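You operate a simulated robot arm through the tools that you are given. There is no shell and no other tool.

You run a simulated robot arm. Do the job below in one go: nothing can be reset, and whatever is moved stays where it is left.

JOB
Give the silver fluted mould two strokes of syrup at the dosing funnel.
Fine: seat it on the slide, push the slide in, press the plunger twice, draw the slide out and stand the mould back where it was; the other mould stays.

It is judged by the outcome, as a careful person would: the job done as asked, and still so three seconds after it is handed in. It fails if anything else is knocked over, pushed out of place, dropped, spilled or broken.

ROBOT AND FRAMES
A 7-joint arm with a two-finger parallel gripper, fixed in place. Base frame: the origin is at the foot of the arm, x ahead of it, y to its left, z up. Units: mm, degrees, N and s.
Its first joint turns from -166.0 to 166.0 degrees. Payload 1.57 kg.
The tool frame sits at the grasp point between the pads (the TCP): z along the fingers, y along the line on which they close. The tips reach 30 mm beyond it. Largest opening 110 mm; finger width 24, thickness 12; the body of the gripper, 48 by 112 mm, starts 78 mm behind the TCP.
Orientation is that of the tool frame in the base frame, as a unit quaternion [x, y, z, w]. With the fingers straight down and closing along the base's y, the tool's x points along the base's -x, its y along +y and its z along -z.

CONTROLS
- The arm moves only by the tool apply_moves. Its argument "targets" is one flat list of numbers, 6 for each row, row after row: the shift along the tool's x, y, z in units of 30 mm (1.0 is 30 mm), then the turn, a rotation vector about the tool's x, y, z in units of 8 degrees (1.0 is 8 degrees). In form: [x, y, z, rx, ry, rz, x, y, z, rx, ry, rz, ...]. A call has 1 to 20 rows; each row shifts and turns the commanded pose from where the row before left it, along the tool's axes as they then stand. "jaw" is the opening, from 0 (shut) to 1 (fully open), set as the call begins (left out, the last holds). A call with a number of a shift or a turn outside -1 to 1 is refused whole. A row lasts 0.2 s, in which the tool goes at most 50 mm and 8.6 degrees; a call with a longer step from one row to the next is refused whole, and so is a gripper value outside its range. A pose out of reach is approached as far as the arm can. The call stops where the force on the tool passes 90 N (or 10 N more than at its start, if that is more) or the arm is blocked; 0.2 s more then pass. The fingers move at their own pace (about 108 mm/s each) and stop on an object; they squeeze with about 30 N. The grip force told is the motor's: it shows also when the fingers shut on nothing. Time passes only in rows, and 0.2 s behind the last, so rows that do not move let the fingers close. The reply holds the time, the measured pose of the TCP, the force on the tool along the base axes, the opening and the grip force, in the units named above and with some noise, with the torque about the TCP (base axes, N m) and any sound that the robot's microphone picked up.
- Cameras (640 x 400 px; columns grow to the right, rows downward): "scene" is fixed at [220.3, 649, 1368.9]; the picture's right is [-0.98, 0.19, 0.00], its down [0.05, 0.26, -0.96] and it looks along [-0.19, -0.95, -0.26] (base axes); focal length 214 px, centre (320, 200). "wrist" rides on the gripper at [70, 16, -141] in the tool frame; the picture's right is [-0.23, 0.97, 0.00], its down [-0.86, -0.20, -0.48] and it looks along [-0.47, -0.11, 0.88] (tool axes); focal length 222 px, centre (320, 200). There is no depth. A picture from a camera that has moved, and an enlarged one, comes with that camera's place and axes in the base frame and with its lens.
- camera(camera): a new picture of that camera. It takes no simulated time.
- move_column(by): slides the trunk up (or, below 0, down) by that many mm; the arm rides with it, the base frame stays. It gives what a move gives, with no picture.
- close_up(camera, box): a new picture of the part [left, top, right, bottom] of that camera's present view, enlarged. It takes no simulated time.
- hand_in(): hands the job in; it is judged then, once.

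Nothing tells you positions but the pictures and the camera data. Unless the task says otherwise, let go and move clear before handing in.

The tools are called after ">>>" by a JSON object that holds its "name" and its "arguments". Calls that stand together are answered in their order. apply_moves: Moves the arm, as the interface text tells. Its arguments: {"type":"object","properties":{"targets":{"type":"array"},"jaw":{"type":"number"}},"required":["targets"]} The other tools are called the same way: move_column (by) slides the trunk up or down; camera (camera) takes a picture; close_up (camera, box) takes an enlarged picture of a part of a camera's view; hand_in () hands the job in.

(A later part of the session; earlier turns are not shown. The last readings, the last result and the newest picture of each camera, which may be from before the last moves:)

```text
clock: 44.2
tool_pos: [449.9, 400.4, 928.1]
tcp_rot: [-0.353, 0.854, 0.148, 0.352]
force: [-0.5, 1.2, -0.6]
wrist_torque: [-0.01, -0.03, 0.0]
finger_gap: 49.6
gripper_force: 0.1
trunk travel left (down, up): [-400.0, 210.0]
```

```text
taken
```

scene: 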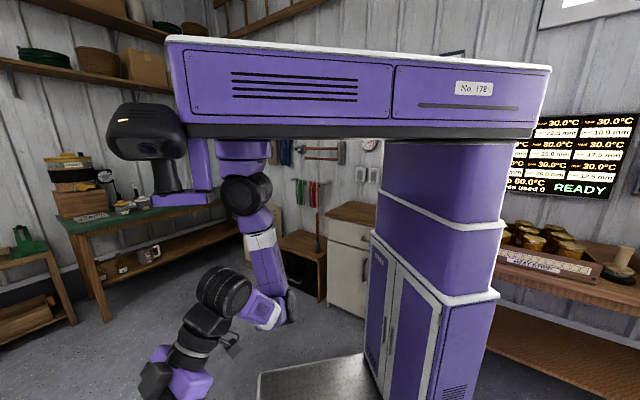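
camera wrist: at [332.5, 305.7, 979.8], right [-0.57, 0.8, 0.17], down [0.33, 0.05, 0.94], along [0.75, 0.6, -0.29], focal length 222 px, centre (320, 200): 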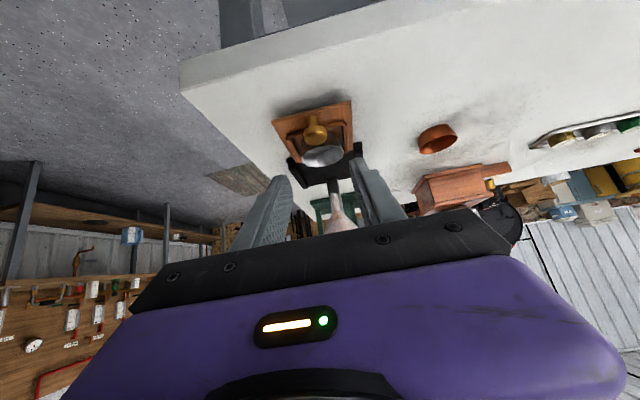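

>>> {"name": "close_up", "arguments": {"camera": "wrist", "box": [240, 80, 400, 240]}}

```text
2.50 times, centred on (320, 160) of wrist
camera zoom: at [332.5, 305.7, 979.8], right [-0.57, 0.8, 0.17], down [0.33, 0.05, 0.94], along [0.75, 0.6, -0.29], focal length 555 px, centre (320, 300)
```

zoom: 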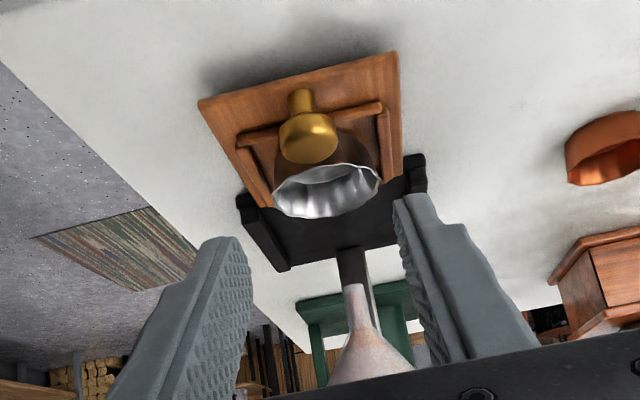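

The underside view shows the knob centred between the fingers, with the nozzle beyond. I'll advance toward the knob in steps.

>>> {"name": "apply_moves", "arguments": {"targets": [0.1274, 0, 0.6174, 0, 0, 0, 0.1274, 0, 0.6174, 0, 0, 0, 0.1274, 0, 0.6174, 0, 0, 0, 0.1274, 0, 0.6174, 0, 0, 0]}}

>>> {"name": "camera", "arguments": {"camera": "wrist"}}

>>> {"name": "close_up", "arguments": {"camera": "wrist", "box": [240, 80, 400, 240]}}

```text
clock: 45.2
tool_pos: [478.5, 429.3, 864.3]
tcp_rot: [-0.353, 0.854, 0.148, 0.352]
force: [0.1, -0.5, 0.0]
wrist_torque: [0.02, -0.04, -0.02]
finger_gap: 49.5
gripper_force: 0.0
trunk travel left (down, up): [-400.0, 210.0]
```

```text
taken
camera wrist: at [362.1, 334.3, 916.8], right [-0.57, 0.8, 0.16], down [0.33, 0.05, 0.94], along [0.75, 0.59, -0.29], focal length 222 px, centre (320, 200)
```

wrist: 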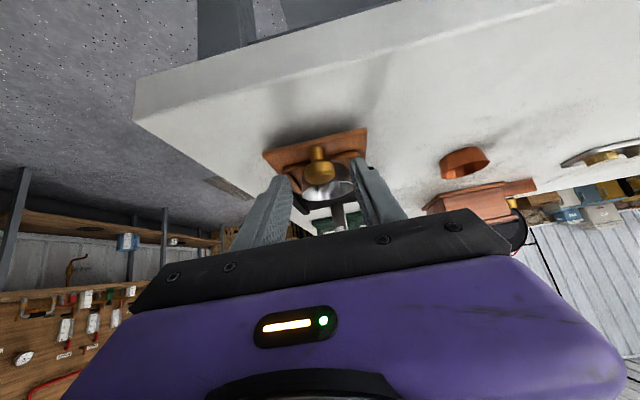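

```text
2.50 times, centred on (320, 160) of wrist
camera zoom: at [362.1, 334.3, 916.8], right [-0.57, 0.8, 0.16], down [0.33, 0.05, 0.94], along [0.75, 0.59, -0.29], focal length 555 px, centre (320, 300)
```

zoom: 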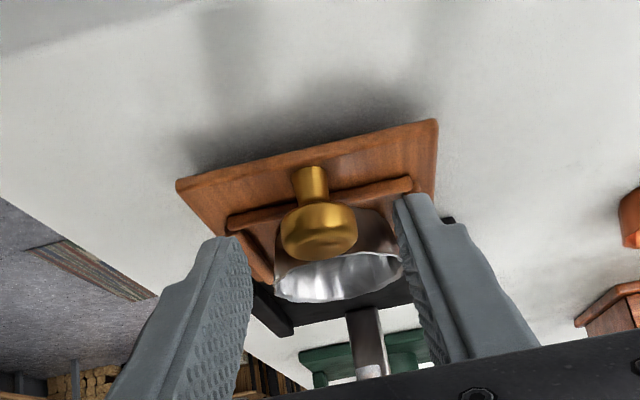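

Knob is centred. One more step brings the pads either side of it.

>>> {"name": "apply_moves", "arguments": {"targets": [0.064, 0, 0.31, 0, 0, 0, 0.064, 0, 0.31, 0, 0, 0, 0, 0, 0, 0, 0, 0]}}

>>> {"name": "close_up", "arguments": {"camera": "wrist", "box": [240, 80, 400, 240]}}

```text
clock: 46.0
tool_pos: [485.0, 436.0, 847.9]
tcp_rot: [-0.352, 0.854, 0.147, 0.352]
force: [0.3, -0.9, -0.6]
wrist_torque: [-0.02, -0.02, 0.0]
finger_gap: 49.6
gripper_force: 0.2
trunk travel left (down, up): [-400.0, 210.0]
```

```text
2.50 times, centred on (320, 160) of wrist
camera zoom: at [369.6, 341.8, 900.8], right [-0.57, 0.8, 0.16], down [0.33, 0.05, 0.94], along [0.75, 0.59, -0.29], focal length 555 px, centre (320, 300)
```

zoom: 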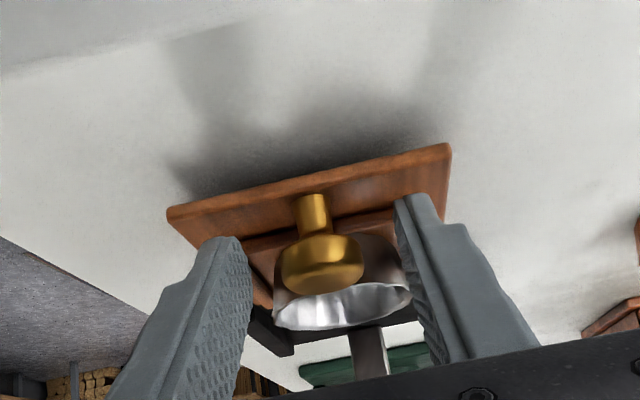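

Pads are either side of the knob with even gaps. Closing on it.

>>> {"name": "apply_moves", "arguments": {"targets": [0, 0, 0, 0, 0, 0, 0, 0, 0, 0, 0, 0, 0, 0, 0, 0, 0, 0], "jaw": 0.1}}

>>> {"name": "close_up", "arguments": {"camera": "wrist", "box": [240, 80, 400, 240]}}

```text
clock: 46.8
tool_pos: [485.9, 436.7, 848.1]
tcp_rot: [-0.352, 0.855, 0.147, 0.352]
force: [0.5, 0.7, -1.4]
wrist_torque: [0.06, 0.02, 0.0]
finger_gap: 25.1
gripper_force: 36.2
trunk travel left (down, up): [-400.0, 210.0]
```

```text
2.50 times, centred on (320, 160) of wrist
camera zoom: at [369.5, 341.8, 900.9], right [-0.57, 0.8, 0.16], down [0.33, 0.05, 0.94], along [0.75, 0.59, -0.29], focal length 555 px, centre (320, 300)
```

zoom: 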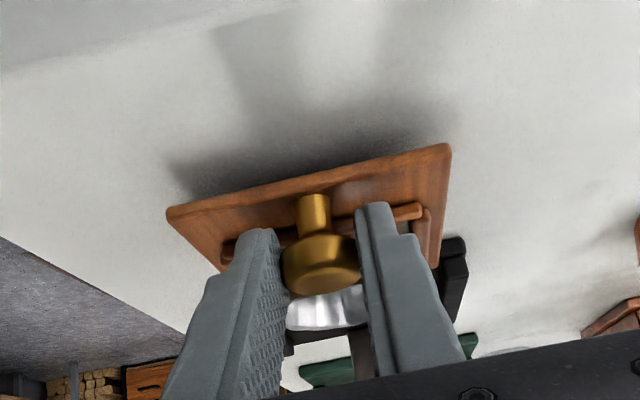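

Firm grip on the knob (25 mm) with no side load. I'll push the slide inward slowly and watch the force.

>>> {"name": "apply_moves", "arguments": {"targets": [-0.05, 0, 0.05, 0, 0, 0, -0.1, 0, 0.1, 0, 0, 0, -0.1, 0, 0.1, 0, 0, 0, -0.1, 0, 0.1, 0, 0, 0]}}

>>> {"name": "close_up", "arguments": {"camera": "wrist", "box": [240, 80, 400, 240]}}

```text
clock: 47.8
tool_pos: [496.7, 447.5, 847.6]
tcp_rot: [-0.352, 0.855, 0.148, 0.352]
force: [-1.1, 1.2, 5.1]
wrist_torque: [-0.07, 0.16, 0.0]
finger_gap: 25.0
gripper_force: 36.7
trunk travel left (down, up): [-400.0, 210.0]
```

```text
2.50 times, centred on (320, 160) of wrist
camera zoom: at [380.0, 352.4, 900.7], right [-0.57, 0.8, 0.16], down [0.33, 0.05, 0.94], along [0.75, 0.59, -0.29], focal length 555 px, centre (320, 300)
```

zoom: 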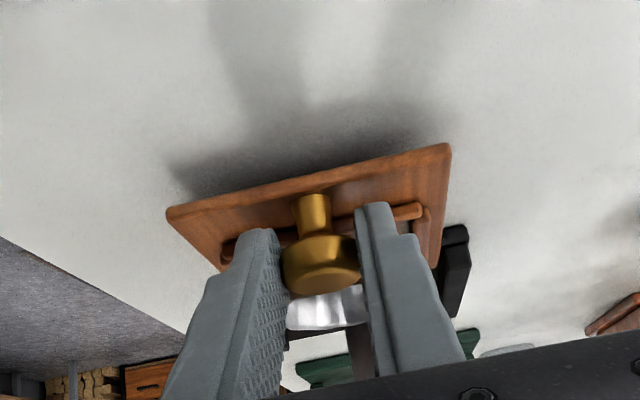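

The slide follows smoothly with almost no force. Continuing another 60 mm.

>>> {"name": "apply_moves", "arguments": {"targets": [-0.1, 0, 0.1, 0, 0, 0, -0.1414, 0, 0.1414, 0, 0, 0, -0.1414, 0, 0.1414, 0, 0, 0, -0.1414, 0, 0.1414, 0, 0, 0, -0.1414, 0, 0.1414, 0, 0, 0, -0.1414, 0, 0.1414, 0, 0, 0, -0.1414, 0, 0.1414, 0, 0, 0, -0.1414, 0, 0.1414, 0, 0, 0, -0.1414, 0, 0.1414, 0, 0, 0, -0.1, 0, 0.1, 0, 0, 0, -0.05, 0, 0.05, 0, 0, 0]}}

>>> {"name": "close_up", "arguments": {"camera": "wrist", "box": [240, 80, 400, 240]}}

```text
clock: 50.2
tool_pos: [537.0, 488.8, 848.4]
tcp_rot: [-0.353, 0.854, 0.148, 0.352]
force: [0.6, -1.9, 8.0]
wrist_torque: [-0.07, 0.01, -0.01]
finger_gap: 24.9
gripper_force: 36.7
trunk travel left (down, up): [-400.0, 210.0]
```

```text
2.50 times, centred on (320, 160) of wrist
camera zoom: at [421.2, 393.6, 900.8], right [-0.57, 0.8, 0.16], down [0.33, 0.05, 0.94], along [0.75, 0.59, -0.29], focal length 555 px, centre (320, 300)
```

zoom: 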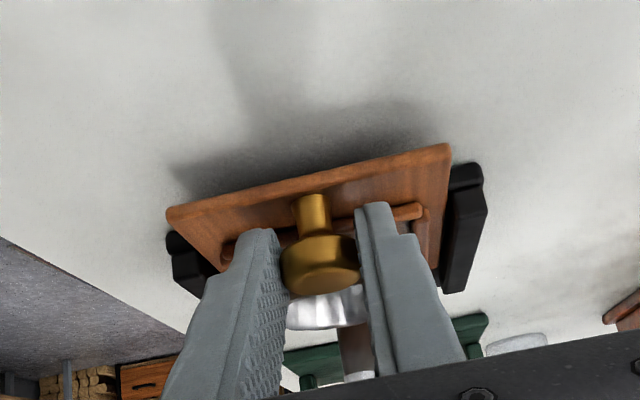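

About 74 mm in, still free. I'll continue slowly until it meets its stop.

>>> {"name": "apply_moves", "arguments": {"targets": [-0.0707, 0, 0.0707, 0, 0, 0, -0.0707, 0, 0.0707, 0, 0, 0, -0.0707, 0, 0.0707, 0, 0, 0, -0.0707, 0, 0.0707, 0, 0, 0]}}

>>> {"name": "apply_moves", "arguments": {"targets": [-0.0471, 0, 0.0471, 0, 0, 0, -0.0471, 0, 0.0471, 0, 0, 0, 0, 0, 0, 0, 0, 0]}}

>>> {"name": "close_up", "arguments": {"camera": "wrist", "box": [240, 80, 400, 240]}}

```text
clock: 51.2
tool_pos: [546.4, 496.4, 847.7]
tcp_rot: [-0.352, 0.854, 0.148, 0.352]
force: [0.3, -0.5, 6.7]
wrist_torque: [0.09, -0.07, 0.02]
finger_gap: 25.0
gripper_force: 35.9
trunk travel left (down, up): [-400.0, 210.0]
```

```text
clock: 52.0
tool_pos: [549.1, 498.0, 847.3]
tcp_rot: [-0.352, 0.855, 0.147, 0.353]
force: [-0.3, 0.4, 9.3]
wrist_torque: [0.08, -0.06, -0.01]
finger_gap: 25.0
gripper_force: 36.4
trunk travel left (down, up): [-400.0, 210.0]
```

```text
2.50 times, centred on (320, 160) of wrist
camera zoom: at [432.4, 404.7, 900.6], right [-0.57, 0.8, 0.16], down [0.33, 0.05, 0.94], along [0.75, 0.59, -0.29], focal length 555 px, centre (320, 300)
```

zoom: 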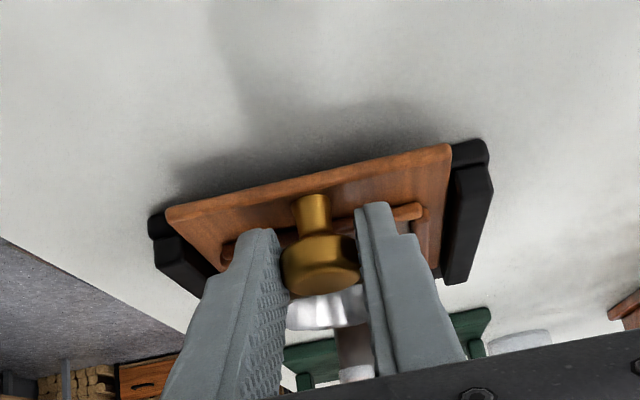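

Nearly flush with the base; the nozzle is just over the mould. Creeping on to the stop.

>>> {"name": "apply_moves", "arguments": {"targets": [-0.0471, 0, 0.0471, 0, 0, 0, -0.0471, 0, 0.0471, 0, 0, 0, 0, 0, 0, 0, 0, 0]}}

>>> {"name": "apply_moves", "arguments": {"targets": [-0.0471, 0, 0.0471, 0, 0, 0, -0.0471, 0, 0.0471, 0, 0, 0, 0, 0, 0, 0, 0, 0]}}

>>> {"name": "close_up", "arguments": {"camera": "wrist", "box": [240, 80, 400, 240]}}

```text
clock: 52.8
tool_pos: [551.5, 502.8, 848.3]
tcp_rot: [-0.352, 0.855, 0.147, 0.352]
force: [1.4, -0.8, 10.4]
wrist_torque: [0.18, -0.13, -0.01]
finger_gap: 24.6
gripper_force: 36.6
trunk travel left (down, up): [-400.0, 210.0]
```

```text
clock: 53.6
tool_pos: [554.3, 504.4, 847.9]
tcp_rot: [-0.352, 0.854, 0.147, 0.352]
force: [1.6, -1.1, 10.8]
wrist_torque: [0.05, -0.12, -0.01]
finger_gap: 24.8
gripper_force: 36.0
trunk travel left (down, up): [-400.0, 210.0]
```

```text
2.50 times, centred on (320, 160) of wrist
camera zoom: at [437.7, 410.1, 900.6], right [-0.57, 0.8, 0.16], down [0.33, 0.05, 0.94], along [0.75, 0.59, -0.29], focal length 555 px, centre (320, 300)
```

zoom: 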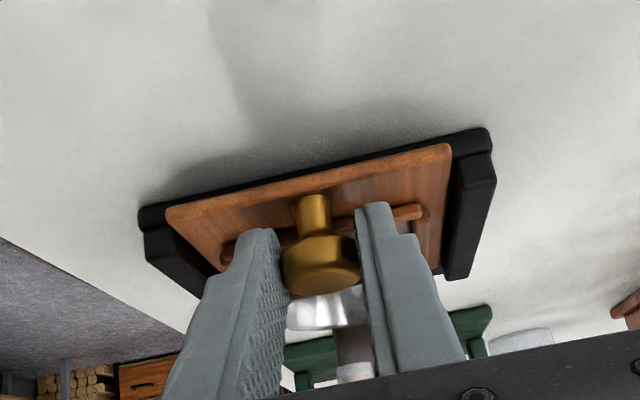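

96 mm in, still free. Continuing carefully with a tiny upward correction.

>>> {"name": "apply_moves", "arguments": {"targets": [-0.0541, 0, 0.0401, 0, 0, 0, -0.0471, 0, 0.0471, 0, 0, 0, 0, 0, 0, 0, 0, 0]}}

>>> {"name": "apply_moves", "arguments": {"targets": [-0.0471, 0, 0.0471, 0, 0, 0, -0.0236, 0, 0.0236, 0, 0, 0, 0, 0, 0, 0, 0, 0]}}

>>> {"name": "close_up", "arguments": {"camera": "wrist", "box": [240, 80, 400, 240]}}

```text
clock: 54.4
tool_pos: [556.3, 506.7, 848.2]
tcp_rot: [-0.352, 0.855, 0.147, 0.351]
force: [-4.0, -8.7, 10.4]
wrist_torque: [-0.08, -0.01, -0.07]
finger_gap: 24.9
gripper_force: 36.8
trunk travel left (down, up): [-400.0, 210.0]
```

```text
clock: 55.2
tool_pos: [558.3, 507.4, 847.8]
tcp_rot: [-0.353, 0.855, 0.147, 0.351]
force: [-20.5, -29.3, 10.5]
wrist_torque: [-0.29, 0.18, -0.13]
finger_gap: 25.0
gripper_force: 36.5
trunk travel left (down, up): [-400.0, 210.0]
```

```text
2.50 times, centred on (320, 160) of wrist
camera zoom: at [441.6, 414.0, 900.5], right [-0.57, 0.8, 0.16], down [0.34, 0.05, 0.94], along [0.75, 0.59, -0.3], focal length 555 px, centre (320, 300)
```

zoom: 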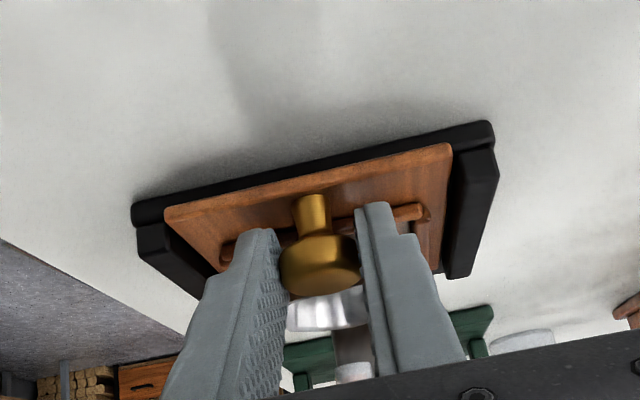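

The slide has met its stop (about 36 N, 100 mm of travel). I'll relieve the push, open, and retreat along the fingers.

>>> {"name": "apply_moves", "arguments": {"targets": [0.0354, 0, -0.0354, 0, 0, 0, 0, 0, 0, 0, 0, 0]}}

>>> {"name": "apply_moves", "arguments": {"targets": [0, 0, 0, 0, 0, 0, 0, 0, 0, 0, 0, 0], "jaw": 0.45}}

>>> {"name": "apply_moves", "arguments": {"targets": [0, 0, -0.3, 0, 0, 0, 0, 0, -0.6, 0, 0, 0, 0, 0, -0.9, 0, 0, 0, 0, 0, -0.9, 0, 0, 0, 0, 0, -0.9, 0, 0, 0]}}

>>> {"name": "camera", "arguments": {"camera": "wrist"}}

>>> {"name": "close_up", "arguments": {"camera": "wrist", "box": [240, 80, 400, 240]}}

```text
clock: 55.8
tool_pos: [557.4, 508.7, 847.1]
tcp_rot: [-0.353, 0.855, 0.148, 0.351]
force: [-9.2, -15.8, -2.0]
wrist_torque: [-0.13, 0.05, -0.05]
finger_gap: 24.8
gripper_force: 36.9
trunk travel left (down, up): [-400.0, 210.0]
```

```text
clock: 56.4
tool_pos: [559.4, 508.6, 848.3]
tcp_rot: [-0.353, 0.854, 0.148, 0.353]
force: [0.3, -0.1, 0.6]
wrist_torque: [-0.01, -0.01, 0.01]
finger_gap: 49.7
gripper_force: 0.0
trunk travel left (down, up): [-400.0, 210.0]
```

```text
clock: 57.6
tool_pos: [502.5, 454.8, 924.0]
tcp_rot: [-0.353, 0.855, 0.148, 0.351]
force: [-0.3, 0.1, -0.4]
wrist_torque: [0.03, -0.01, 0.0]
finger_gap: 49.7
gripper_force: 0.0
trunk travel left (down, up): [-400.0, 210.0]
```

```text
taken
camera wrist: at [386.9, 359.9, 977.1], right [-0.57, 0.8, 0.16], down [0.33, 0.05, 0.94], along [0.75, 0.59, -0.29], focal length 222 px, centre (320, 200)
```

wrist: 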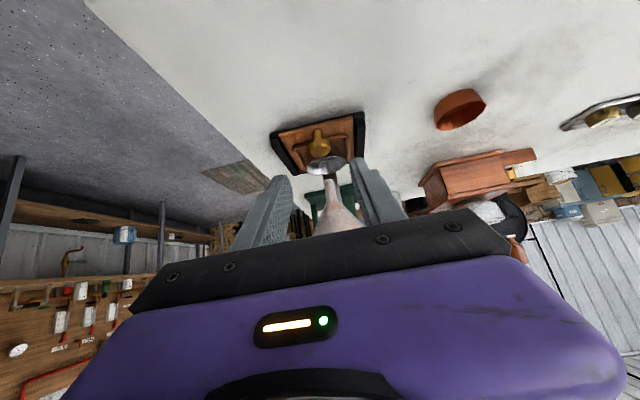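

```text
2.50 times, centred on (320, 160) of wrist
camera zoom: at [386.9, 359.9, 977.1], right [-0.57, 0.8, 0.16], down [0.33, 0.05, 0.94], along [0.75, 0.59, -0.29], focal length 555 px, centre (320, 300)
```

zoom: 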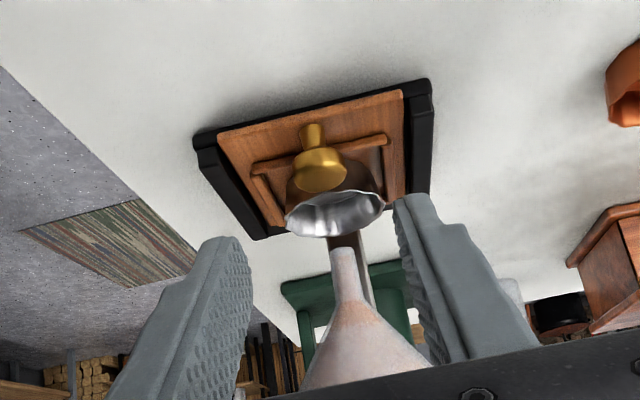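

The nozzle sits directly over the mould. Next I'll rise well above the funnel, bring the tool upright, close the fingers and look down on the plunger.

>>> {"name": "apply_moves", "arguments": {"targets": [-0.66, 0, -0.66, 0, 0, 0, -0.66, 0, -0.66, 0, 0, 0, -0.66, 0, -0.66, 0, 0, 0, -0.66, 0, -0.66, 0, 0, 0, -0.66, 0, -0.66, 0, 0, 0, -0.66, 0, -0.66, 0, 0, 0, -0.66, 0, -0.66, 0, 0, 0, 0, 0, 0, 0, 0.9375, 0, 0, 0, 0, 0, 0.9375, 0, 0, 0, 0, 0, 0.9375, 0, 0, 0, 0, 0, 0.9375, 0, 0, 0, 0, 0, 0.9375, 0, 0, 0, 0, 0, 0.9375, 0], "jaw": 0.45}}

>>> {"name": "apply_moves", "arguments": {"targets": [-0.9, 0, 0, 0, 0, 0, -0.9, 0, 0, 0, 0, 0, -0.9, 0, 0, 0, 0, 0], "jaw": 0.9}}

>>> {"name": "camera", "arguments": {"camera": "wrist"}}

```text
clock: 60.4
tool_pos: [504.6, 454.0, 1120.6]
tcp_rot: [-0.383, 0.924, 0.0, -0.003]
force: [-0.8, -0.3, 0.8]
wrist_torque: [-0.01, -0.01, 0.01]
finger_gap: 49.3
gripper_force: 0.1
trunk travel left (down, up): [-400.0, 210.0]
```

```text
clock: 61.2
tool_pos: [562.2, 511.4, 1121.4]
tcp_rot: [-0.382, 0.924, 0.001, -0.003]
force: [0.4, -0.3, -0.1]
wrist_torque: [0.02, -0.01, -0.04]
finger_gap: 99.3
gripper_force: 0.0
trunk travel left (down, up): [-400.0, 210.0]
```

```text
taken
camera wrist: at [502.8, 474.0, 1263.8], right [-0.53, 0.85, 0.0], down [0.75, 0.46, 0.48], along [0.4, 0.25, -0.88], focal length 222 px, centre (320, 200)
```

wrist: 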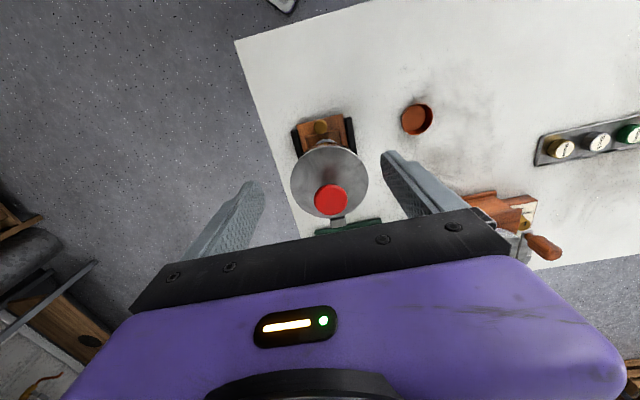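

The red plunger is ahead, top around z 1033. I'll move over it.

>>> {"name": "apply_moves", "arguments": {"targets": [-0.95, 0, 0, 0, 0, 0, -0.95, 0, 0, 0, 0, 0, 0, 0, 0, 0, 0, 0]}}

>>> {"name": "close_up", "arguments": {"camera": "wrist", "box": [220, 60, 420, 230]}}

```text
clock: 62.0
tool_pos: [584.0, 562.0, 1117.0]
tcp_rot: [-0.396, 0.918, -0.002, -0.003]
force: [0.8, -0.2, 0.0]
wrist_torque: [-0.04, -0.01, -0.01]
finger_gap: 98.8
gripper_force: 0.1
trunk travel left (down, up): [-400.0, 210.0]
```

```text
2.35 times, centred on (320, 145) of wrist
camera zoom: at [525.9, 521.6, 1260.7], right [-0.55, 0.83, 0.0], down [0.73, 0.49, 0.47], along [0.4, 0.26, -0.88], focal length 523 px, centre (320, 329)
```

zoom: 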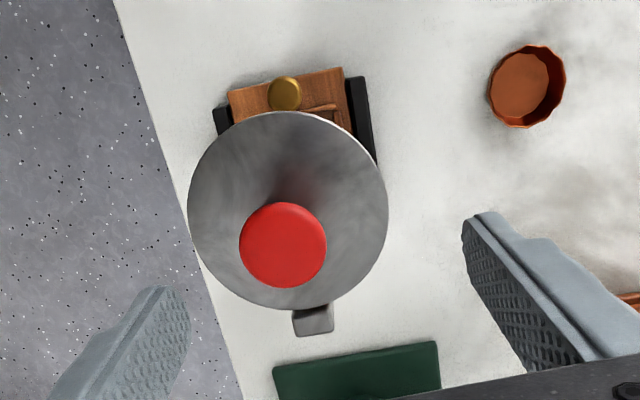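

The arm lagged off the line there. I'll let it settle and check the pose.

>>> {"name": "apply_moves", "arguments": {"targets": [0, 0, 0, 0, 0, 0, 0, 0, 0, 0, 0, 0, 0, 0, 0, 0, 0, 0]}}

>>> {"name": "camera", "arguments": {"camera": "scene"}}

>>> {"name": "camera", "arguments": {"camera": "wrist"}}

```text
clock: 62.8
tool_pos: [585.1, 559.5, 1115.8]
tcp_rot: [-0.396, 0.918, -0.002, -0.003]
force: [-0.4, -0.9, 0.8]
wrist_torque: [0.01, 0.0, 0.01]
finger_gap: 99.0
gripper_force: 0.1
trunk travel left (down, up): [-400.0, 210.0]
```

```text
taken
```

scene: 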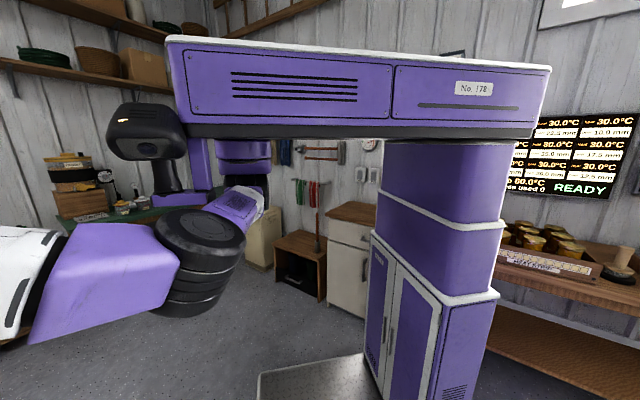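

```text
taken
camera wrist: at [526.9, 521.1, 1259.7], right [-0.55, 0.83, 0.0], down [0.73, 0.49, 0.47], along [0.39, 0.26, -0.88], focal length 222 px, centre (320, 200)
```

wrist: 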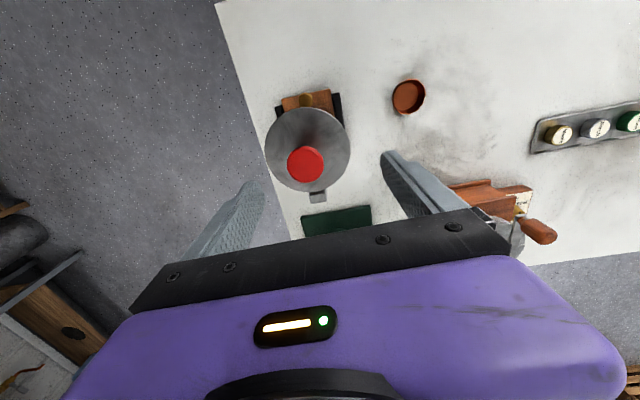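

The arm seems to be at a joint limit this high and far out. Raising the trunk will give it room, so I'll lift the column 150 mm and then come down in the arm's own frame.

>>> {"name": "move_column", "arguments": {"by": 150}}

>>> {"name": "apply_moves", "arguments": {"targets": [0, 0, 0.5, 0, 0, 0, 0, 0, 0.5, 0, 0, 0, 0, 0, 0, 0, 0, 0]}}

```text
clock: 64.5
tool_pos: [586.1, 559.2, 1265.2]
tcp_rot: [-0.395, 0.918, -0.004, -0.005]
force: [-0.1, -0.7, 0.6]
wrist_torque: [-0.02, -0.02, -0.01]
finger_gap: 99.0
gripper_force: 0.0
trunk travel left (down, up): [-550.0, 60.0]
```

```text
clock: 65.3
tool_pos: [603.5, 551.6, 1241.1]
tcp_rot: [-0.382, 0.924, 0.002, -0.001]
force: [-0.2, -0.3, 0.1]
wrist_torque: [-0.02, 0.0, -0.03]
finger_gap: 99.0
gripper_force: 0.0
trunk travel left (down, up): [-550.0, 60.0]
```

That worked: the tool is now on the commanded line over the plunger. Descending toward z ≈1105.

>>> {"name": "apply_moves", "arguments": {"targets": [0, 0, 0.9, 0, 0, 0, 0, 0, 0.9, 0, 0, 0, 0, 0, 0.9, 0, 0, 0, 0, 0, 0.9, 0, 0, 0, 0, 0, 0.6, 0, 0, 0, 0, 0, 0, 0, 0, 0]}}

>>> {"name": "camera", "arguments": {"camera": "wrist"}}

>>> {"name": "close_up", "arguments": {"camera": "wrist", "box": [220, 60, 420, 230]}}

```text
clock: 66.8
tool_pos: [602.9, 552.1, 1115.1]
tcp_rot: [-0.382, 0.924, 0.0, -0.002]
force: [-0.4, 0.9, -0.2]
wrist_torque: [0.0, -0.02, 0.01]
finger_gap: 99.0
gripper_force: 0.0
trunk travel left (down, up): [-550.0, 60.0]
```

```text
taken
camera wrist: at [543.1, 513.9, 1257.5], right [-0.53, 0.85, 0.0], down [0.75, 0.46, 0.48], along [0.4, 0.25, -0.88], focal length 222 px, centre (320, 200)
```

wrist: 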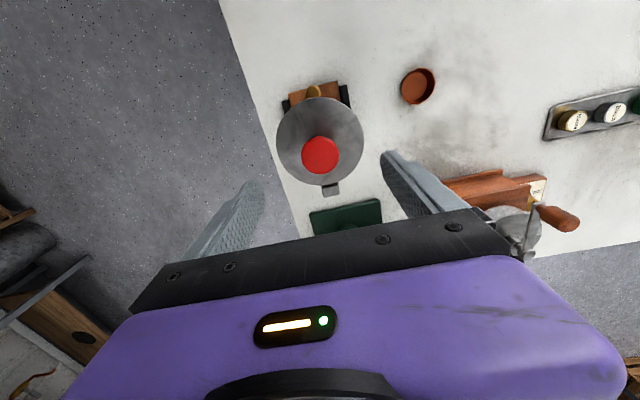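

```text
2.35 times, centred on (320, 145) of wrist
camera zoom: at [543.1, 513.9, 1257.5], right [-0.53, 0.85, 0.0], down [0.75, 0.46, 0.48], along [0.4, 0.25, -0.88], focal length 523 px, centre (320, 329)
```

zoom: 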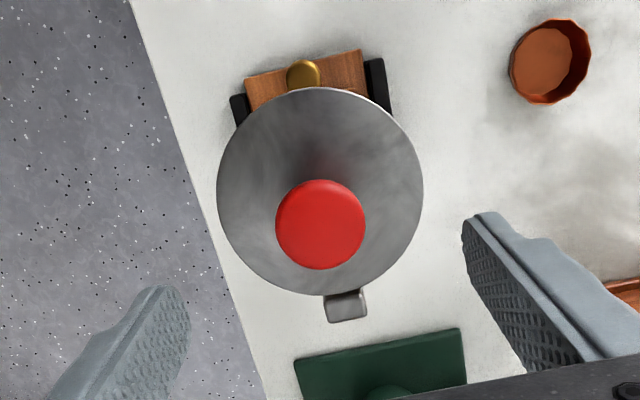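

The plunger head (≈39 mm wide) is right under the tool, top near z 1036. I'll close the fingers and descend to just above it.

>>> {"name": "apply_moves", "arguments": {"targets": [0.04, 0, 0, 0, 0, 0, 0, 0, 0, 0, 0, 0, 0, 0, 0, 0, 0, 0, 0, 0, 0.5, 0, 0, 0, 0, 0, 0.5, 0, 0, 0, 0, 0, 0.3, 0, 0, 0, 0, 0, 0, 0, 0, 0], "jaw": 0}}

>>> {"name": "close_up", "arguments": {"camera": "wrist", "box": [220, 60, 420, 230]}}

```text
clock: 68.3
tool_pos: [601.5, 551.0, 1075.6]
tcp_rot: [-0.383, 0.924, 0.001, -0.003]
force: [-0.3, 0.1, -0.5]
wrist_torque: [0.01, -0.01, 0.01]
finger_gap: 0.0
gripper_force: 21.3
trunk travel left (down, up): [-550.0, 60.0]
```

```text
2.35 times, centred on (320, 145) of wrist
camera zoom: at [541.5, 513.1, 1218.4], right [-0.53, 0.85, 0.0], down [0.75, 0.46, 0.48], along [0.4, 0.25, -0.88], focal length 523 px, centre (320, 329)
```

zoom: 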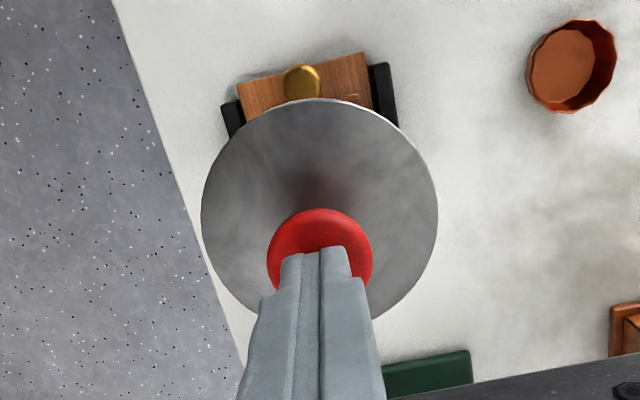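

The closed tips hang over the head's centre. Creeping down to touch.

>>> {"name": "apply_moves", "arguments": {"targets": [0, 0, 0.1, 0, 0, 0, 0, 0, 0.1, 0, 0, 0, 0, 0, 0, 0, 0, 0]}}

>>> {"name": "apply_moves", "arguments": {"targets": [0, 0, 0.06, 0, 0, 0, 0, 0, 0.06, 0, 0, 0, 0, 0, 0, 0, 0, 0]}}

```text
clock: 69.2
tool_pos: [602.4, 550.5, 1070.3]
tcp_rot: [-0.382, 0.924, 0.001, -0.002]
force: [-0.2, -0.2, 0.1]
wrist_torque: [0.0, -0.03, 0.0]
finger_gap: 0.3
gripper_force: 21.6
trunk travel left (down, up): [-550.0, 60.0]
```

```text
clock: 70.0
tool_pos: [599.3, 550.0, 1066.4]
tcp_rot: [-0.382, 0.924, 0.001, -0.001]
force: [0.6, 0.5, 0.9]
wrist_torque: [0.02, -0.06, 0.0]
finger_gap: 0.1
gripper_force: 21.0
trunk travel left (down, up): [-550.0, 60.0]
```

>>> {"name": "apply_moves", "arguments": {"targets": [0, 0, 0.06, 0, 0, 0, 0, 0, 0.06, 0, 0, 0, 0, 0, 0, 0, 0, 0]}}

>>> {"name": "close_up", "arguments": {"camera": "wrist", "box": [220, 60, 420, 230]}}

```text
clock: 70.8
tool_pos: [602.3, 550.4, 1062.3]
tcp_rot: [-0.382, 0.924, 0.001, -0.003]
force: [0.1, -1.5, 3.3]
wrist_torque: [-0.03, -0.02, -0.04]
finger_gap: 0.0
gripper_force: 21.3
trunk travel left (down, up): [-550.0, 60.0]
```

```text
2.35 times, centred on (320, 145) of wrist
camera zoom: at [541.0, 513.2, 1205.3], right [-0.53, 0.85, 0.0], down [0.75, 0.46, 0.48], along [0.4, 0.25, -0.88], focal length 523 px, centre (320, 329)
```

zoom: 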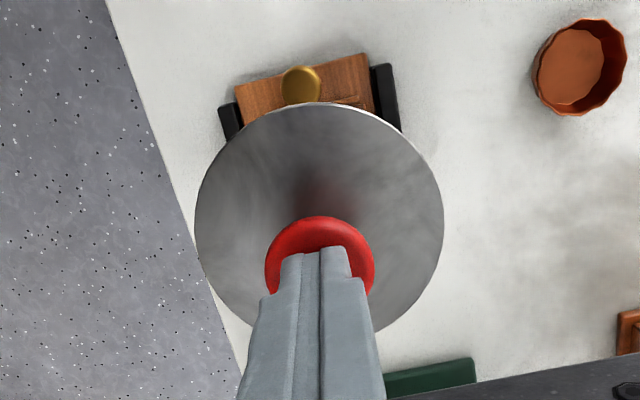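

Contact with the plunger at TCP z ≈1063. Pressing down now in small steps, watching force and sound.

>>> {"name": "apply_moves", "arguments": {"targets": [0, 0, 0.1, 0, 0, 0, 0, 0, 0.1, 0, 0, 0]}}

>>> {"name": "apply_moves", "arguments": {"targets": [0, 0, 0.1, 0, 0, 0, 0, 0, 0.1, 0, 0, 0]}}

>>> {"name": "apply_moves", "arguments": {"targets": [0, 0, 0.1, 0, 0, 0, 0, 0, 0.1, 0, 0, 0]}}

```text
clock: 71.3
tool_pos: [601.2, 550.9, 1056.5]
tcp_rot: [-0.382, 0.924, 0.002, -0.001]
force: [0.9, -1.1, 5.1]
wrist_torque: [-0.07, -0.01, 0.02]
finger_gap: 0.1
gripper_force: 22.0
trunk travel left (down, up): [-550.0, 60.0]
```

```text
clock: 72.0
tool_pos: [601.1, 551.8, 1049.8]
tcp_rot: [-0.382, 0.924, 0.002, -0.001]
force: [-1.5, 0.4, 8.4]
wrist_torque: [-0.01, 0.07, -0.04]
finger_gap: 0.1
gripper_force: 21.4
trunk travel left (down, up): [-550.0, 60.0]
heard: click
```

```text
clock: 72.5
tool_pos: [601.9, 551.5, 1048.8]
tcp_rot: [-0.382, 0.924, 0.004, 0.001]
force: [-2.1, -8.7, 41.6]
wrist_torque: [-0.31, 0.07, 0.3]
finger_gap: 0.0
gripper_force: 21.3
trunk travel left (down, up): [-550.0, 60.0]
```

A click and then a hard bottom: the first stroke is done. I'll release fully and pause for the flow to settle.

>>> {"name": "apply_moves", "arguments": {"targets": [0, 0, -0.1, 0, 0, 0, 0, 0, -0.2, 0, 0, 0, 0, 0, -0.2, 0, 0, 0, 0, 0, -0.2, 0, 0, 0, 0, 0, -0.2, 0, 0, 0, 0, 0, 0, 0, 0, 0, 0, 0, 0, 0, 0, 0, 0, 0, 0, 0, 0, 0, 0, 0, 0, 0, 0, 0, 0, 0, 0, 0, 0, 0]}}

>>> {"name": "camera", "arguments": {"camera": "wrist"}}

>>> {"name": "close_up", "arguments": {"camera": "wrist", "box": [220, 60, 420, 230]}}

```text
clock: 74.8
tool_pos: [601.1, 550.4, 1071.7]
tcp_rot: [-0.382, 0.924, 0.001, -0.003]
force: [0.5, 0.4, 0.3]
wrist_torque: [0.0, 0.02, 0.01]
finger_gap: 0.0
gripper_force: 21.5
trunk travel left (down, up): [-550.0, 60.0]
```

```text
taken
camera wrist: at [541.3, 513.3, 1214.7], right [-0.53, 0.85, 0.0], down [0.75, 0.46, 0.48], along [0.4, 0.25, -0.88], focal length 222 px, centre (320, 200)
```

wrist: 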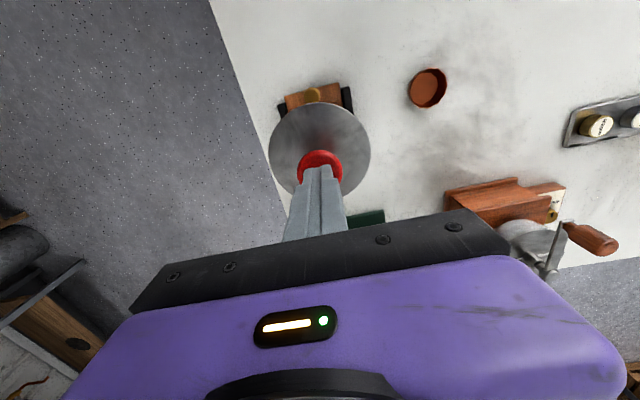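

```text
2.35 times, centred on (320, 145) of wrist
camera zoom: at [541.3, 513.3, 1214.7], right [-0.53, 0.85, 0.0], down [0.75, 0.46, 0.48], along [0.4, 0.25, -0.88], focal length 523 px, centre (320, 329)
```

zoom: 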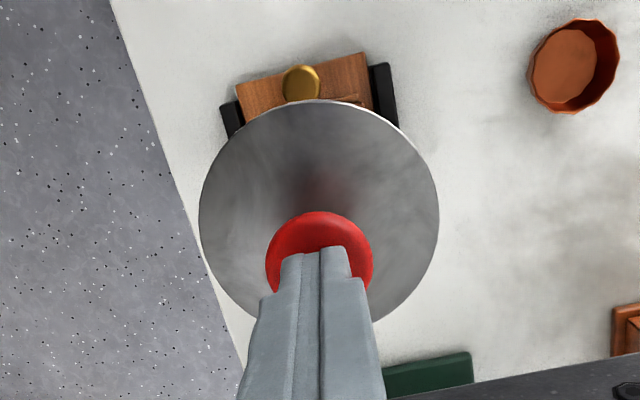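

The plunger has come back up. Second stroke now.

>>> {"name": "apply_moves", "arguments": {"targets": [0, 0, 0.1, 0, 0, 0, 0, 0, 0.1, 0, 0, 0, 0, 0, 0.1, 0, 0, 0, 0, 0, 0.1, 0, 0, 0, 0, 0, 0.1, 0, 0, 0, 0, 0, 0.1, 0, 0, 0]}}

>>> {"name": "apply_moves", "arguments": {"targets": [0, 0, 0.1, 0, 0, 0, 0, 0, 0.1, 0, 0, 0]}}

```text
clock: 76.2
tool_pos: [601.1, 551.9, 1054.2]
tcp_rot: [-0.382, 0.924, 0.002, -0.002]
force: [1.2, -0.3, 5.9]
wrist_torque: [0.03, -0.03, 0.08]
finger_gap: 0.0
gripper_force: 21.6
trunk travel left (down, up): [-550.0, 60.0]
heard: click
```

```text
clock: 76.8
tool_pos: [601.4, 550.7, 1048.1]
tcp_rot: [-0.382, 0.924, 0.003, -0.001]
force: [-1.8, -3.1, 24.3]
wrist_torque: [-0.08, 0.04, -0.13]
finger_gap: 0.0
gripper_force: 21.0
trunk travel left (down, up): [-550.0, 60.0]
```

Second click and bottom reached: two strokes given. I'll release, wait for the flow, and rise clear.

>>> {"name": "apply_moves", "arguments": {"targets": [0, 0, -0.1, 0, 0, 0, 0, 0, -0.2, 0, 0, 0, 0, 0, -0.2, 0, 0, 0, 0, 0, -0.2, 0, 0, 0, 0, 0, -0.2, 0, 0, 0, 0, 0, 0, 0, 0, 0, 0, 0, 0, 0, 0, 0, 0, 0, 0, 0, 0, 0, 0, 0, 0, 0, 0, 0, 0, 0, -0.5, 0, 0, 0, 0, 0, -0.8, 0, 0, 0, 0, 0, 0, 0, 0, 0, 0, 0, 0, 0, 0, 0]}}

>>> {"name": "camera", "arguments": {"camera": "wrist"}}

```text
clock: 79.5
tool_pos: [601.6, 551.0, 1113.7]
tcp_rot: [-0.382, 0.924, 0.001, -0.003]
force: [-0.2, 0.1, -0.3]
wrist_torque: [0.03, -0.01, 0.04]
finger_gap: 0.0
gripper_force: 21.4
trunk travel left (down, up): [-550.0, 60.0]
```

```text
taken
camera wrist: at [541.9, 513.2, 1256.7], right [-0.53, 0.85, 0.0], down [0.75, 0.46, 0.48], along [0.4, 0.25, -0.88], focal length 222 px, centre (320, 200)
```

wrist: 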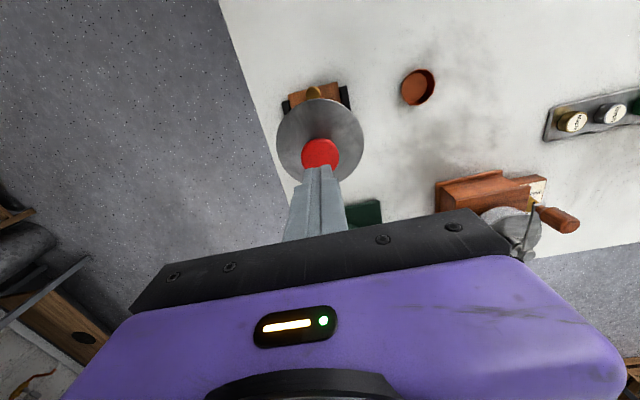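

The plunger is back up. I'll withdraw toward the robot, lower the trunk again, and tilt for the knob.

>>> {"name": "apply_moves", "arguments": {"targets": [0.9, 0, 0, 0, 0, 0, 0.9, 0, 0, 0, 0, 0, 0.9, 0, 0, 0, 0, 0, 0.9, 0, 0, 0, 0, 0, 0.9, 0, 0, 0, 0, 0, 0.9, 0, 0, 0, 0, 0, 0.9, 0, 0, 0, 0, 0, 0.9, 0, 0, 0, 0, 0, 0, 0, 0, 0, 0, 0]}}

>>> {"name": "move_column", "arguments": {"by": -150}}

>>> {"name": "apply_moves", "arguments": {"targets": [0, 0, 0, 0, -0.9375, 0, 0, 0, 0, 0, -0.9375, 0, 0, 0, 0, 0, -0.9375, 0, 0, 0, 0, 0, -0.9375, 0, 0, 0, 0, 0, -0.9375, 0, 0, 0, 0, 0, -0.9375, 0, 0, 0, 0, 0, 0, 0], "jaw": 0.45}}

>>> {"name": "camera", "arguments": {"camera": "wrist"}}

```text
clock: 81.5
tool_pos: [447.4, 398.1, 1114.2]
tcp_rot: [-0.382, 0.924, 0.001, -0.002]
force: [0.1, 0.4, 0.5]
wrist_torque: [-0.01, -0.03, -0.02]
finger_gap: 0.0
gripper_force: 21.9
trunk travel left (down, up): [-550.0, 60.0]
```

```text
clock: 83.3
tool_pos: [448.9, 398.2, 963.3]
tcp_rot: [-0.382, 0.924, 0.002, -0.002]
force: [-0.1, 0.0, 0.7]
wrist_torque: [-0.03, -0.01, 0.01]
finger_gap: 0.0
gripper_force: 21.4
trunk travel left (down, up): [-400.0, 210.0]
```

```text
clock: 84.9
tool_pos: [448.8, 397.5, 965.2]
tcp_rot: [-0.353, 0.854, 0.148, 0.352]
force: [0.1, -0.9, -0.1]
wrist_torque: [0.04, 0.03, -0.01]
finger_gap: 49.4
gripper_force: 0.0
trunk travel left (down, up): [-400.0, 210.0]
```

```text
taken
camera wrist: at [331.6, 303.6, 1016.5], right [-0.57, 0.8, 0.16], down [0.33, 0.04, 0.94], along [0.75, 0.59, -0.29], focal length 222 px, centre (320, 200)
```

wrist: 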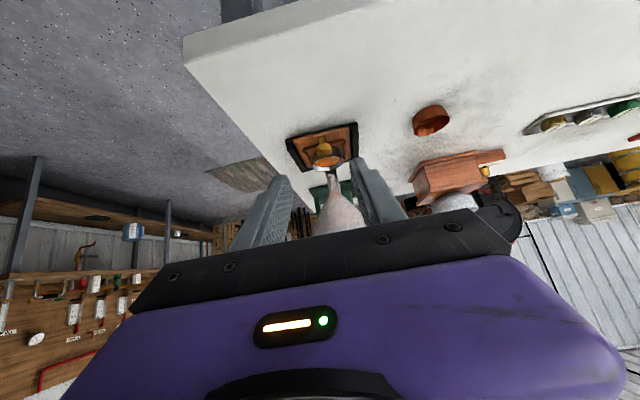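

>>> {"name": "close_up", "arguments": {"camera": "wrist", "box": [270, 100, 390, 220]}}

```text
3.33 times, centred on (330, 160) of wrist
camera zoom: at [331.6, 303.6, 1016.5], right [-0.57, 0.8, 0.16], down [0.33, 0.04, 0.94], along [0.75, 0.59, -0.29], focal length 740 px, centre (287, 333)
```

zoom: 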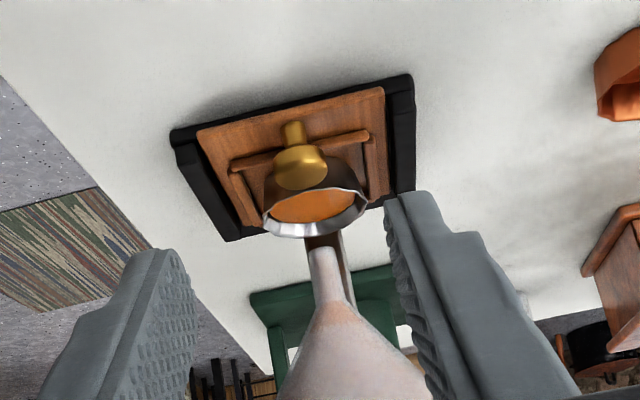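

Amber syrup is in the mould. Now I'll bring the fingers down to the knob again, smoothly.

>>> {"name": "apply_moves", "arguments": {"targets": [-0.242, 0, 0.7, 0, 0, 0, -0.242, 0, 0.7, 0, 0, 0, -0.242, 0, 0.7, 0, 0, 0, -0.242, 0, 0.7, 0, 0, 0, 0, 0, 0, 0, 0, 0]}}

>>> {"name": "apply_moves", "arguments": {"targets": [0, 0, 0.6, 0, 0, 0, 0, 0, 0.6, 0, 0, 0, 0, 0, 0.6, 0, 0, 0, 0, 0, 0.6, 0, 0, 0, 0, 0, 0, 0, 0, 0]}}

>>> {"name": "close_up", "arguments": {"camera": "wrist", "box": [240, 80, 400, 240]}}

```text
clock: 86.1
tool_pos: [503.3, 454.3, 924.2]
tcp_rot: [-0.352, 0.855, 0.147, 0.352]
force: [-0.8, 0.4, 0.3]
wrist_torque: [0.03, 0.0, -0.03]
finger_gap: 49.5
gripper_force: 0.0
trunk travel left (down, up): [-400.0, 210.0]
```

```text
clock: 87.3
tool_pos: [540.3, 490.0, 872.6]
tcp_rot: [-0.352, 0.855, 0.147, 0.351]
force: [0.0, -0.1, -0.6]
wrist_torque: [-0.01, 0.02, 0.02]
finger_gap: 49.5
gripper_force: 0.1
trunk travel left (down, up): [-400.0, 210.0]
```

```text
2.50 times, centred on (320, 160) of wrist
camera zoom: at [423.3, 396.3, 926.1], right [-0.57, 0.8, 0.16], down [0.33, 0.05, 0.94], along [0.75, 0.59, -0.29], focal length 555 px, centre (320, 300)
```

zoom: 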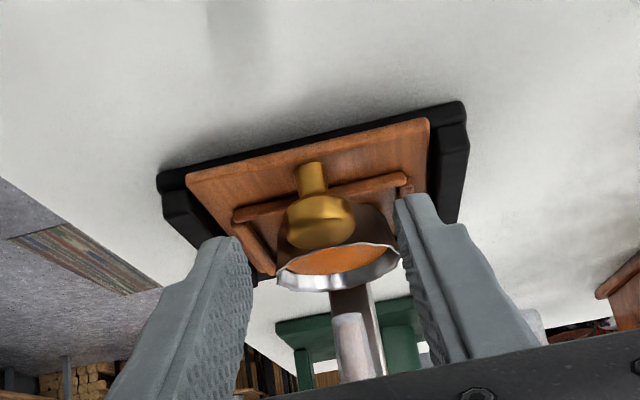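

Knob centred between the fingers. Final 35 mm in, then close.

>>> {"name": "apply_moves", "arguments": {"targets": [0, 0, 0.4, 0, 0, 0, 0, 0, 0.4, 0, 0, 0, 0, 0, 0.35, 0, 0, 0, 0, 0, 0, 0, 0, 0]}}

>>> {"name": "close_up", "arguments": {"camera": "wrist", "box": [240, 80, 400, 240]}}

```text
clock: 88.3
tool_pos: [558.0, 508.0, 850.4]
tcp_rot: [-0.353, 0.854, 0.148, 0.352]
force: [-1.0, -0.4, 0.4]
wrist_torque: [-0.04, 0.01, 0.04]
finger_gap: 49.6
gripper_force: 0.0
trunk travel left (down, up): [-400.0, 210.0]
```

```text
2.50 times, centred on (320, 160) of wrist
camera zoom: at [440.6, 413.8, 902.4], right [-0.57, 0.8, 0.16], down [0.33, 0.05, 0.94], along [0.75, 0.59, -0.29], focal length 555 px, centre (320, 300)
```

zoom: 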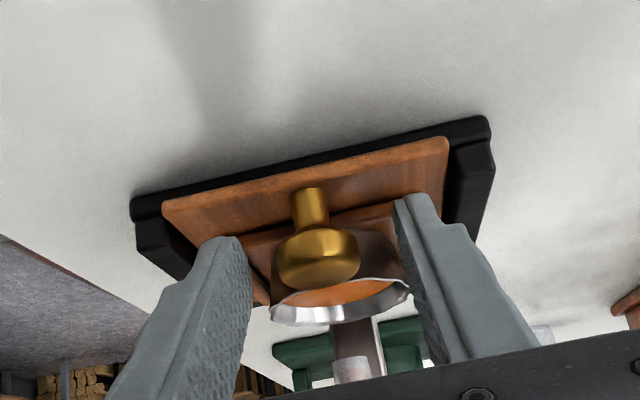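

Slight 1 mm side offset; I'll correct it and grip the knob.

>>> {"name": "apply_moves", "arguments": {"targets": [0.02, -0.035, 0.03, 0, 0, 0, 0, 0, 0, 0, 0, 0]}}

>>> {"name": "apply_moves", "arguments": {"targets": [0, 0, 0, 0, 0, 0, 0, 0, 0, 0, 0, 0, 0, 0, 0, 0, 0, 0], "jaw": 0.1}}

>>> {"name": "close_up", "arguments": {"camera": "wrist", "box": [240, 80, 400, 240]}}

```text
clock: 88.9
tool_pos: [557.8, 506.7, 848.7]
tcp_rot: [-0.353, 0.855, 0.147, 0.351]
force: [0.1, -0.3, 0.6]
wrist_torque: [-0.01, -0.02, 0.01]
finger_gap: 49.6
gripper_force: 0.0
trunk travel left (down, up): [-400.0, 210.0]
```

```text
clock: 89.7
tool_pos: [558.7, 507.6, 848.3]
tcp_rot: [-0.353, 0.854, 0.148, 0.352]
force: [-3.1, 2.4, -1.6]
wrist_torque: [0.04, 0.09, 0.06]
finger_gap: 24.8
gripper_force: 36.3
trunk travel left (down, up): [-400.0, 210.0]
```

```text
2.50 times, centred on (320, 160) of wrist
camera zoom: at [441.1, 413.2, 901.4], right [-0.57, 0.8, 0.16], down [0.33, 0.05, 0.94], along [0.75, 0.6, -0.29], focal length 555 px, centre (320, 300)
```

zoom: 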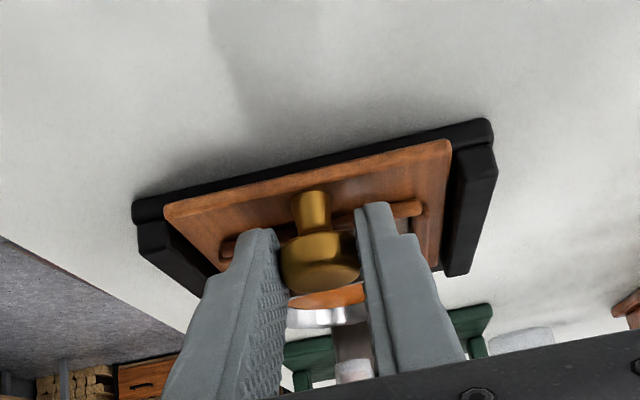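

Knob gripped. I'll draw the slide out slowly so the syrup stays put.

>>> {"name": "apply_moves", "arguments": {"targets": [0.03, 0.007, -0.03, 0, 0, 0, 0.06, 0, -0.06, 0, 0, 0, 0.09, 0, -0.09, 0, 0, 0, 0.1, 0, -0.1, 0, 0, 0, 0.1, 0, -0.1, 0, 0, 0, 0.1, 0, -0.1, 0, 0, 0, 0.1, 0, -0.1, 0, 0, 0, 0.1, 0, -0.1, 0, 0, 0, 0.1, 0, -0.1, 0, 0, 0, 0.1, 0, -0.1, 0, 0, 0, 0.1, 0, -0.1, 0, 0, 0, 0.1, 0, -0.1, 0, 0, 0, 0.07, 0, -0.07, 0, 0, 0, 0.03, 0, -0.03, 0, 0, 0]}}

>>> {"name": "close_up", "arguments": {"camera": "wrist", "box": [240, 80, 400, 240]}}

```text
clock: 92.7
tool_pos: [521.1, 472.0, 848.8]
tcp_rot: [-0.353, 0.854, 0.148, 0.352]
force: [-8.8, 9.1, 3.0]
wrist_torque: [0.13, 0.08, 0.1]
finger_gap: 24.8
gripper_force: 36.6
trunk travel left (down, up): [-400.0, 210.0]
```

```text
2.50 times, centred on (320, 160) of wrist
camera zoom: at [405.5, 377.5, 901.3], right [-0.57, 0.8, 0.16], down [0.33, 0.05, 0.94], along [0.75, 0.6, -0.29], focal length 555 px, centre (320, 300)
```

zoom: 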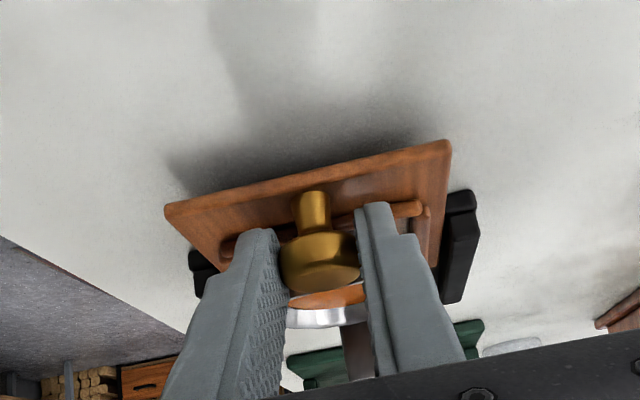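

Half out; a slight side load shows my line is a bit off the slide's axis, so I'll add a small lateral correction and continue.

>>> {"name": "apply_moves", "arguments": {"targets": [0.03, 0.02, -0.03, 0, 0, 0, 0.06, 0.005, -0.06, 0, 0, 0, 0.09, 0.002, -0.09, 0, 0, 0, 0.1, 0.002, -0.1, 0, 0, 0, 0.1, 0.002, -0.1, 0, 0, 0, 0.1, 0.002, -0.1, 0, 0, 0, 0.1, 0.002, -0.1, 0, 0, 0, 0.1, 0.002, -0.1, 0, 0, 0, 0.1, 0.002, -0.1, 0, 0, 0, 0.1, 0.002, -0.1, 0, 0, 0, 0.1, 0.002, -0.1, 0, 0, 0, 0.06, 0, -0.06, 0, 0, 0, 0.03, 0, -0.03, 0, 0, 0]}}

>>> {"name": "close_up", "arguments": {"camera": "wrist", "box": [240, 80, 400, 240]}}

```text
clock: 95.5
tool_pos: [490.2, 440.1, 848.9]
tcp_rot: [-0.351, 0.855, 0.147, 0.352]
force: [3.0, -1.8, 3.2]
wrist_torque: [0.07, -0.15, -0.07]
finger_gap: 25.0
gripper_force: 36.9
trunk travel left (down, up): [-400.0, 210.0]
```

```text
2.50 times, centred on (320, 160) of wrist
camera zoom: at [373.4, 346.3, 901.2], right [-0.57, 0.8, 0.16], down [0.33, 0.05, 0.94], along [0.75, 0.59, -0.29], focal length 555 px, centre (320, 300)
```

zoom: 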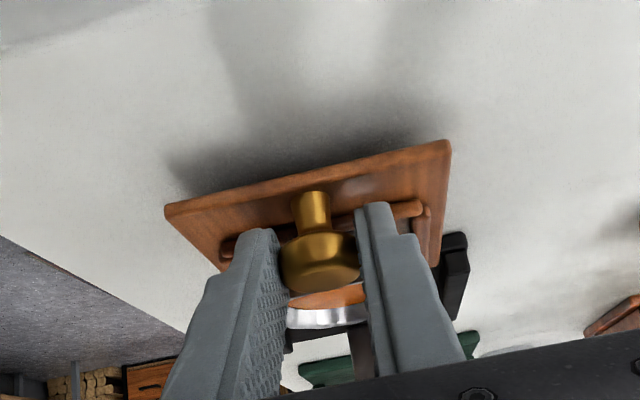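

About 5 mm remains to the original drawn-out place. Creeping.

>>> {"name": "apply_moves", "arguments": {"targets": [0.04, 0, -0.04, 0, 0, 0, 0.03, 0, -0.03, 0, 0, 0, 0, 0, 0, 0, 0, 0]}}

>>> {"name": "apply_moves", "arguments": {"targets": [0.03, 0, -0.03, 0, 0, 0, 0.02, 0, -0.02, 0, 0, 0, 0, 0, 0, 0, 0, 0]}}

```text
clock: 96.3
tool_pos: [487.9, 437.7, 848.1]
tcp_rot: [-0.351, 0.855, 0.146, 0.352]
force: [7.2, -6.0, 1.2]
wrist_torque: [-0.04, -0.14, -0.13]
finger_gap: 24.7
gripper_force: 36.4
trunk travel left (down, up): [-400.0, 210.0]
```

```text
clock: 97.1
tool_pos: [486.2, 437.2, 848.8]
tcp_rot: [-0.352, 0.855, 0.147, 0.351]
force: [8.5, -9.0, 0.1]
wrist_torque: [-0.09, -0.13, -0.15]
finger_gap: 24.9
gripper_force: 36.3
trunk travel left (down, up): [-400.0, 210.0]
```

Essentially fully out. I'll remove the side load and feel for the outer stop with one more millimetre.

>>> {"name": "apply_moves", "arguments": {"targets": [0, -0.02, 0, 0, 0, 0, 0.02, 0, -0.02, 0, 0, 0, 0, 0, 0, 0, 0, 0]}}

>>> {"name": "apply_moves", "arguments": {"targets": [0.015, 0, -0.015, 0, 0, 0, 0, 0, 0, 0, 0, 0]}}

```text
clock: 97.9
tool_pos: [484.5, 435.5, 848.9]
tcp_rot: [-0.352, 0.855, 0.147, 0.352]
force: [9.6, -9.1, -0.7]
wrist_torque: [-0.15, -0.09, -0.14]
finger_gap: 25.0
gripper_force: 36.3
trunk travel left (down, up): [-400.0, 210.0]
```

```text
clock: 98.5
tool_pos: [486.1, 435.1, 849.9]
tcp_rot: [-0.352, 0.855, 0.147, 0.352]
force: [8.9, -7.8, -2.7]
wrist_torque: [-0.11, -0.13, -0.14]
finger_gap: 25.0
gripper_force: 36.5
trunk travel left (down, up): [-400.0, 210.0]
```

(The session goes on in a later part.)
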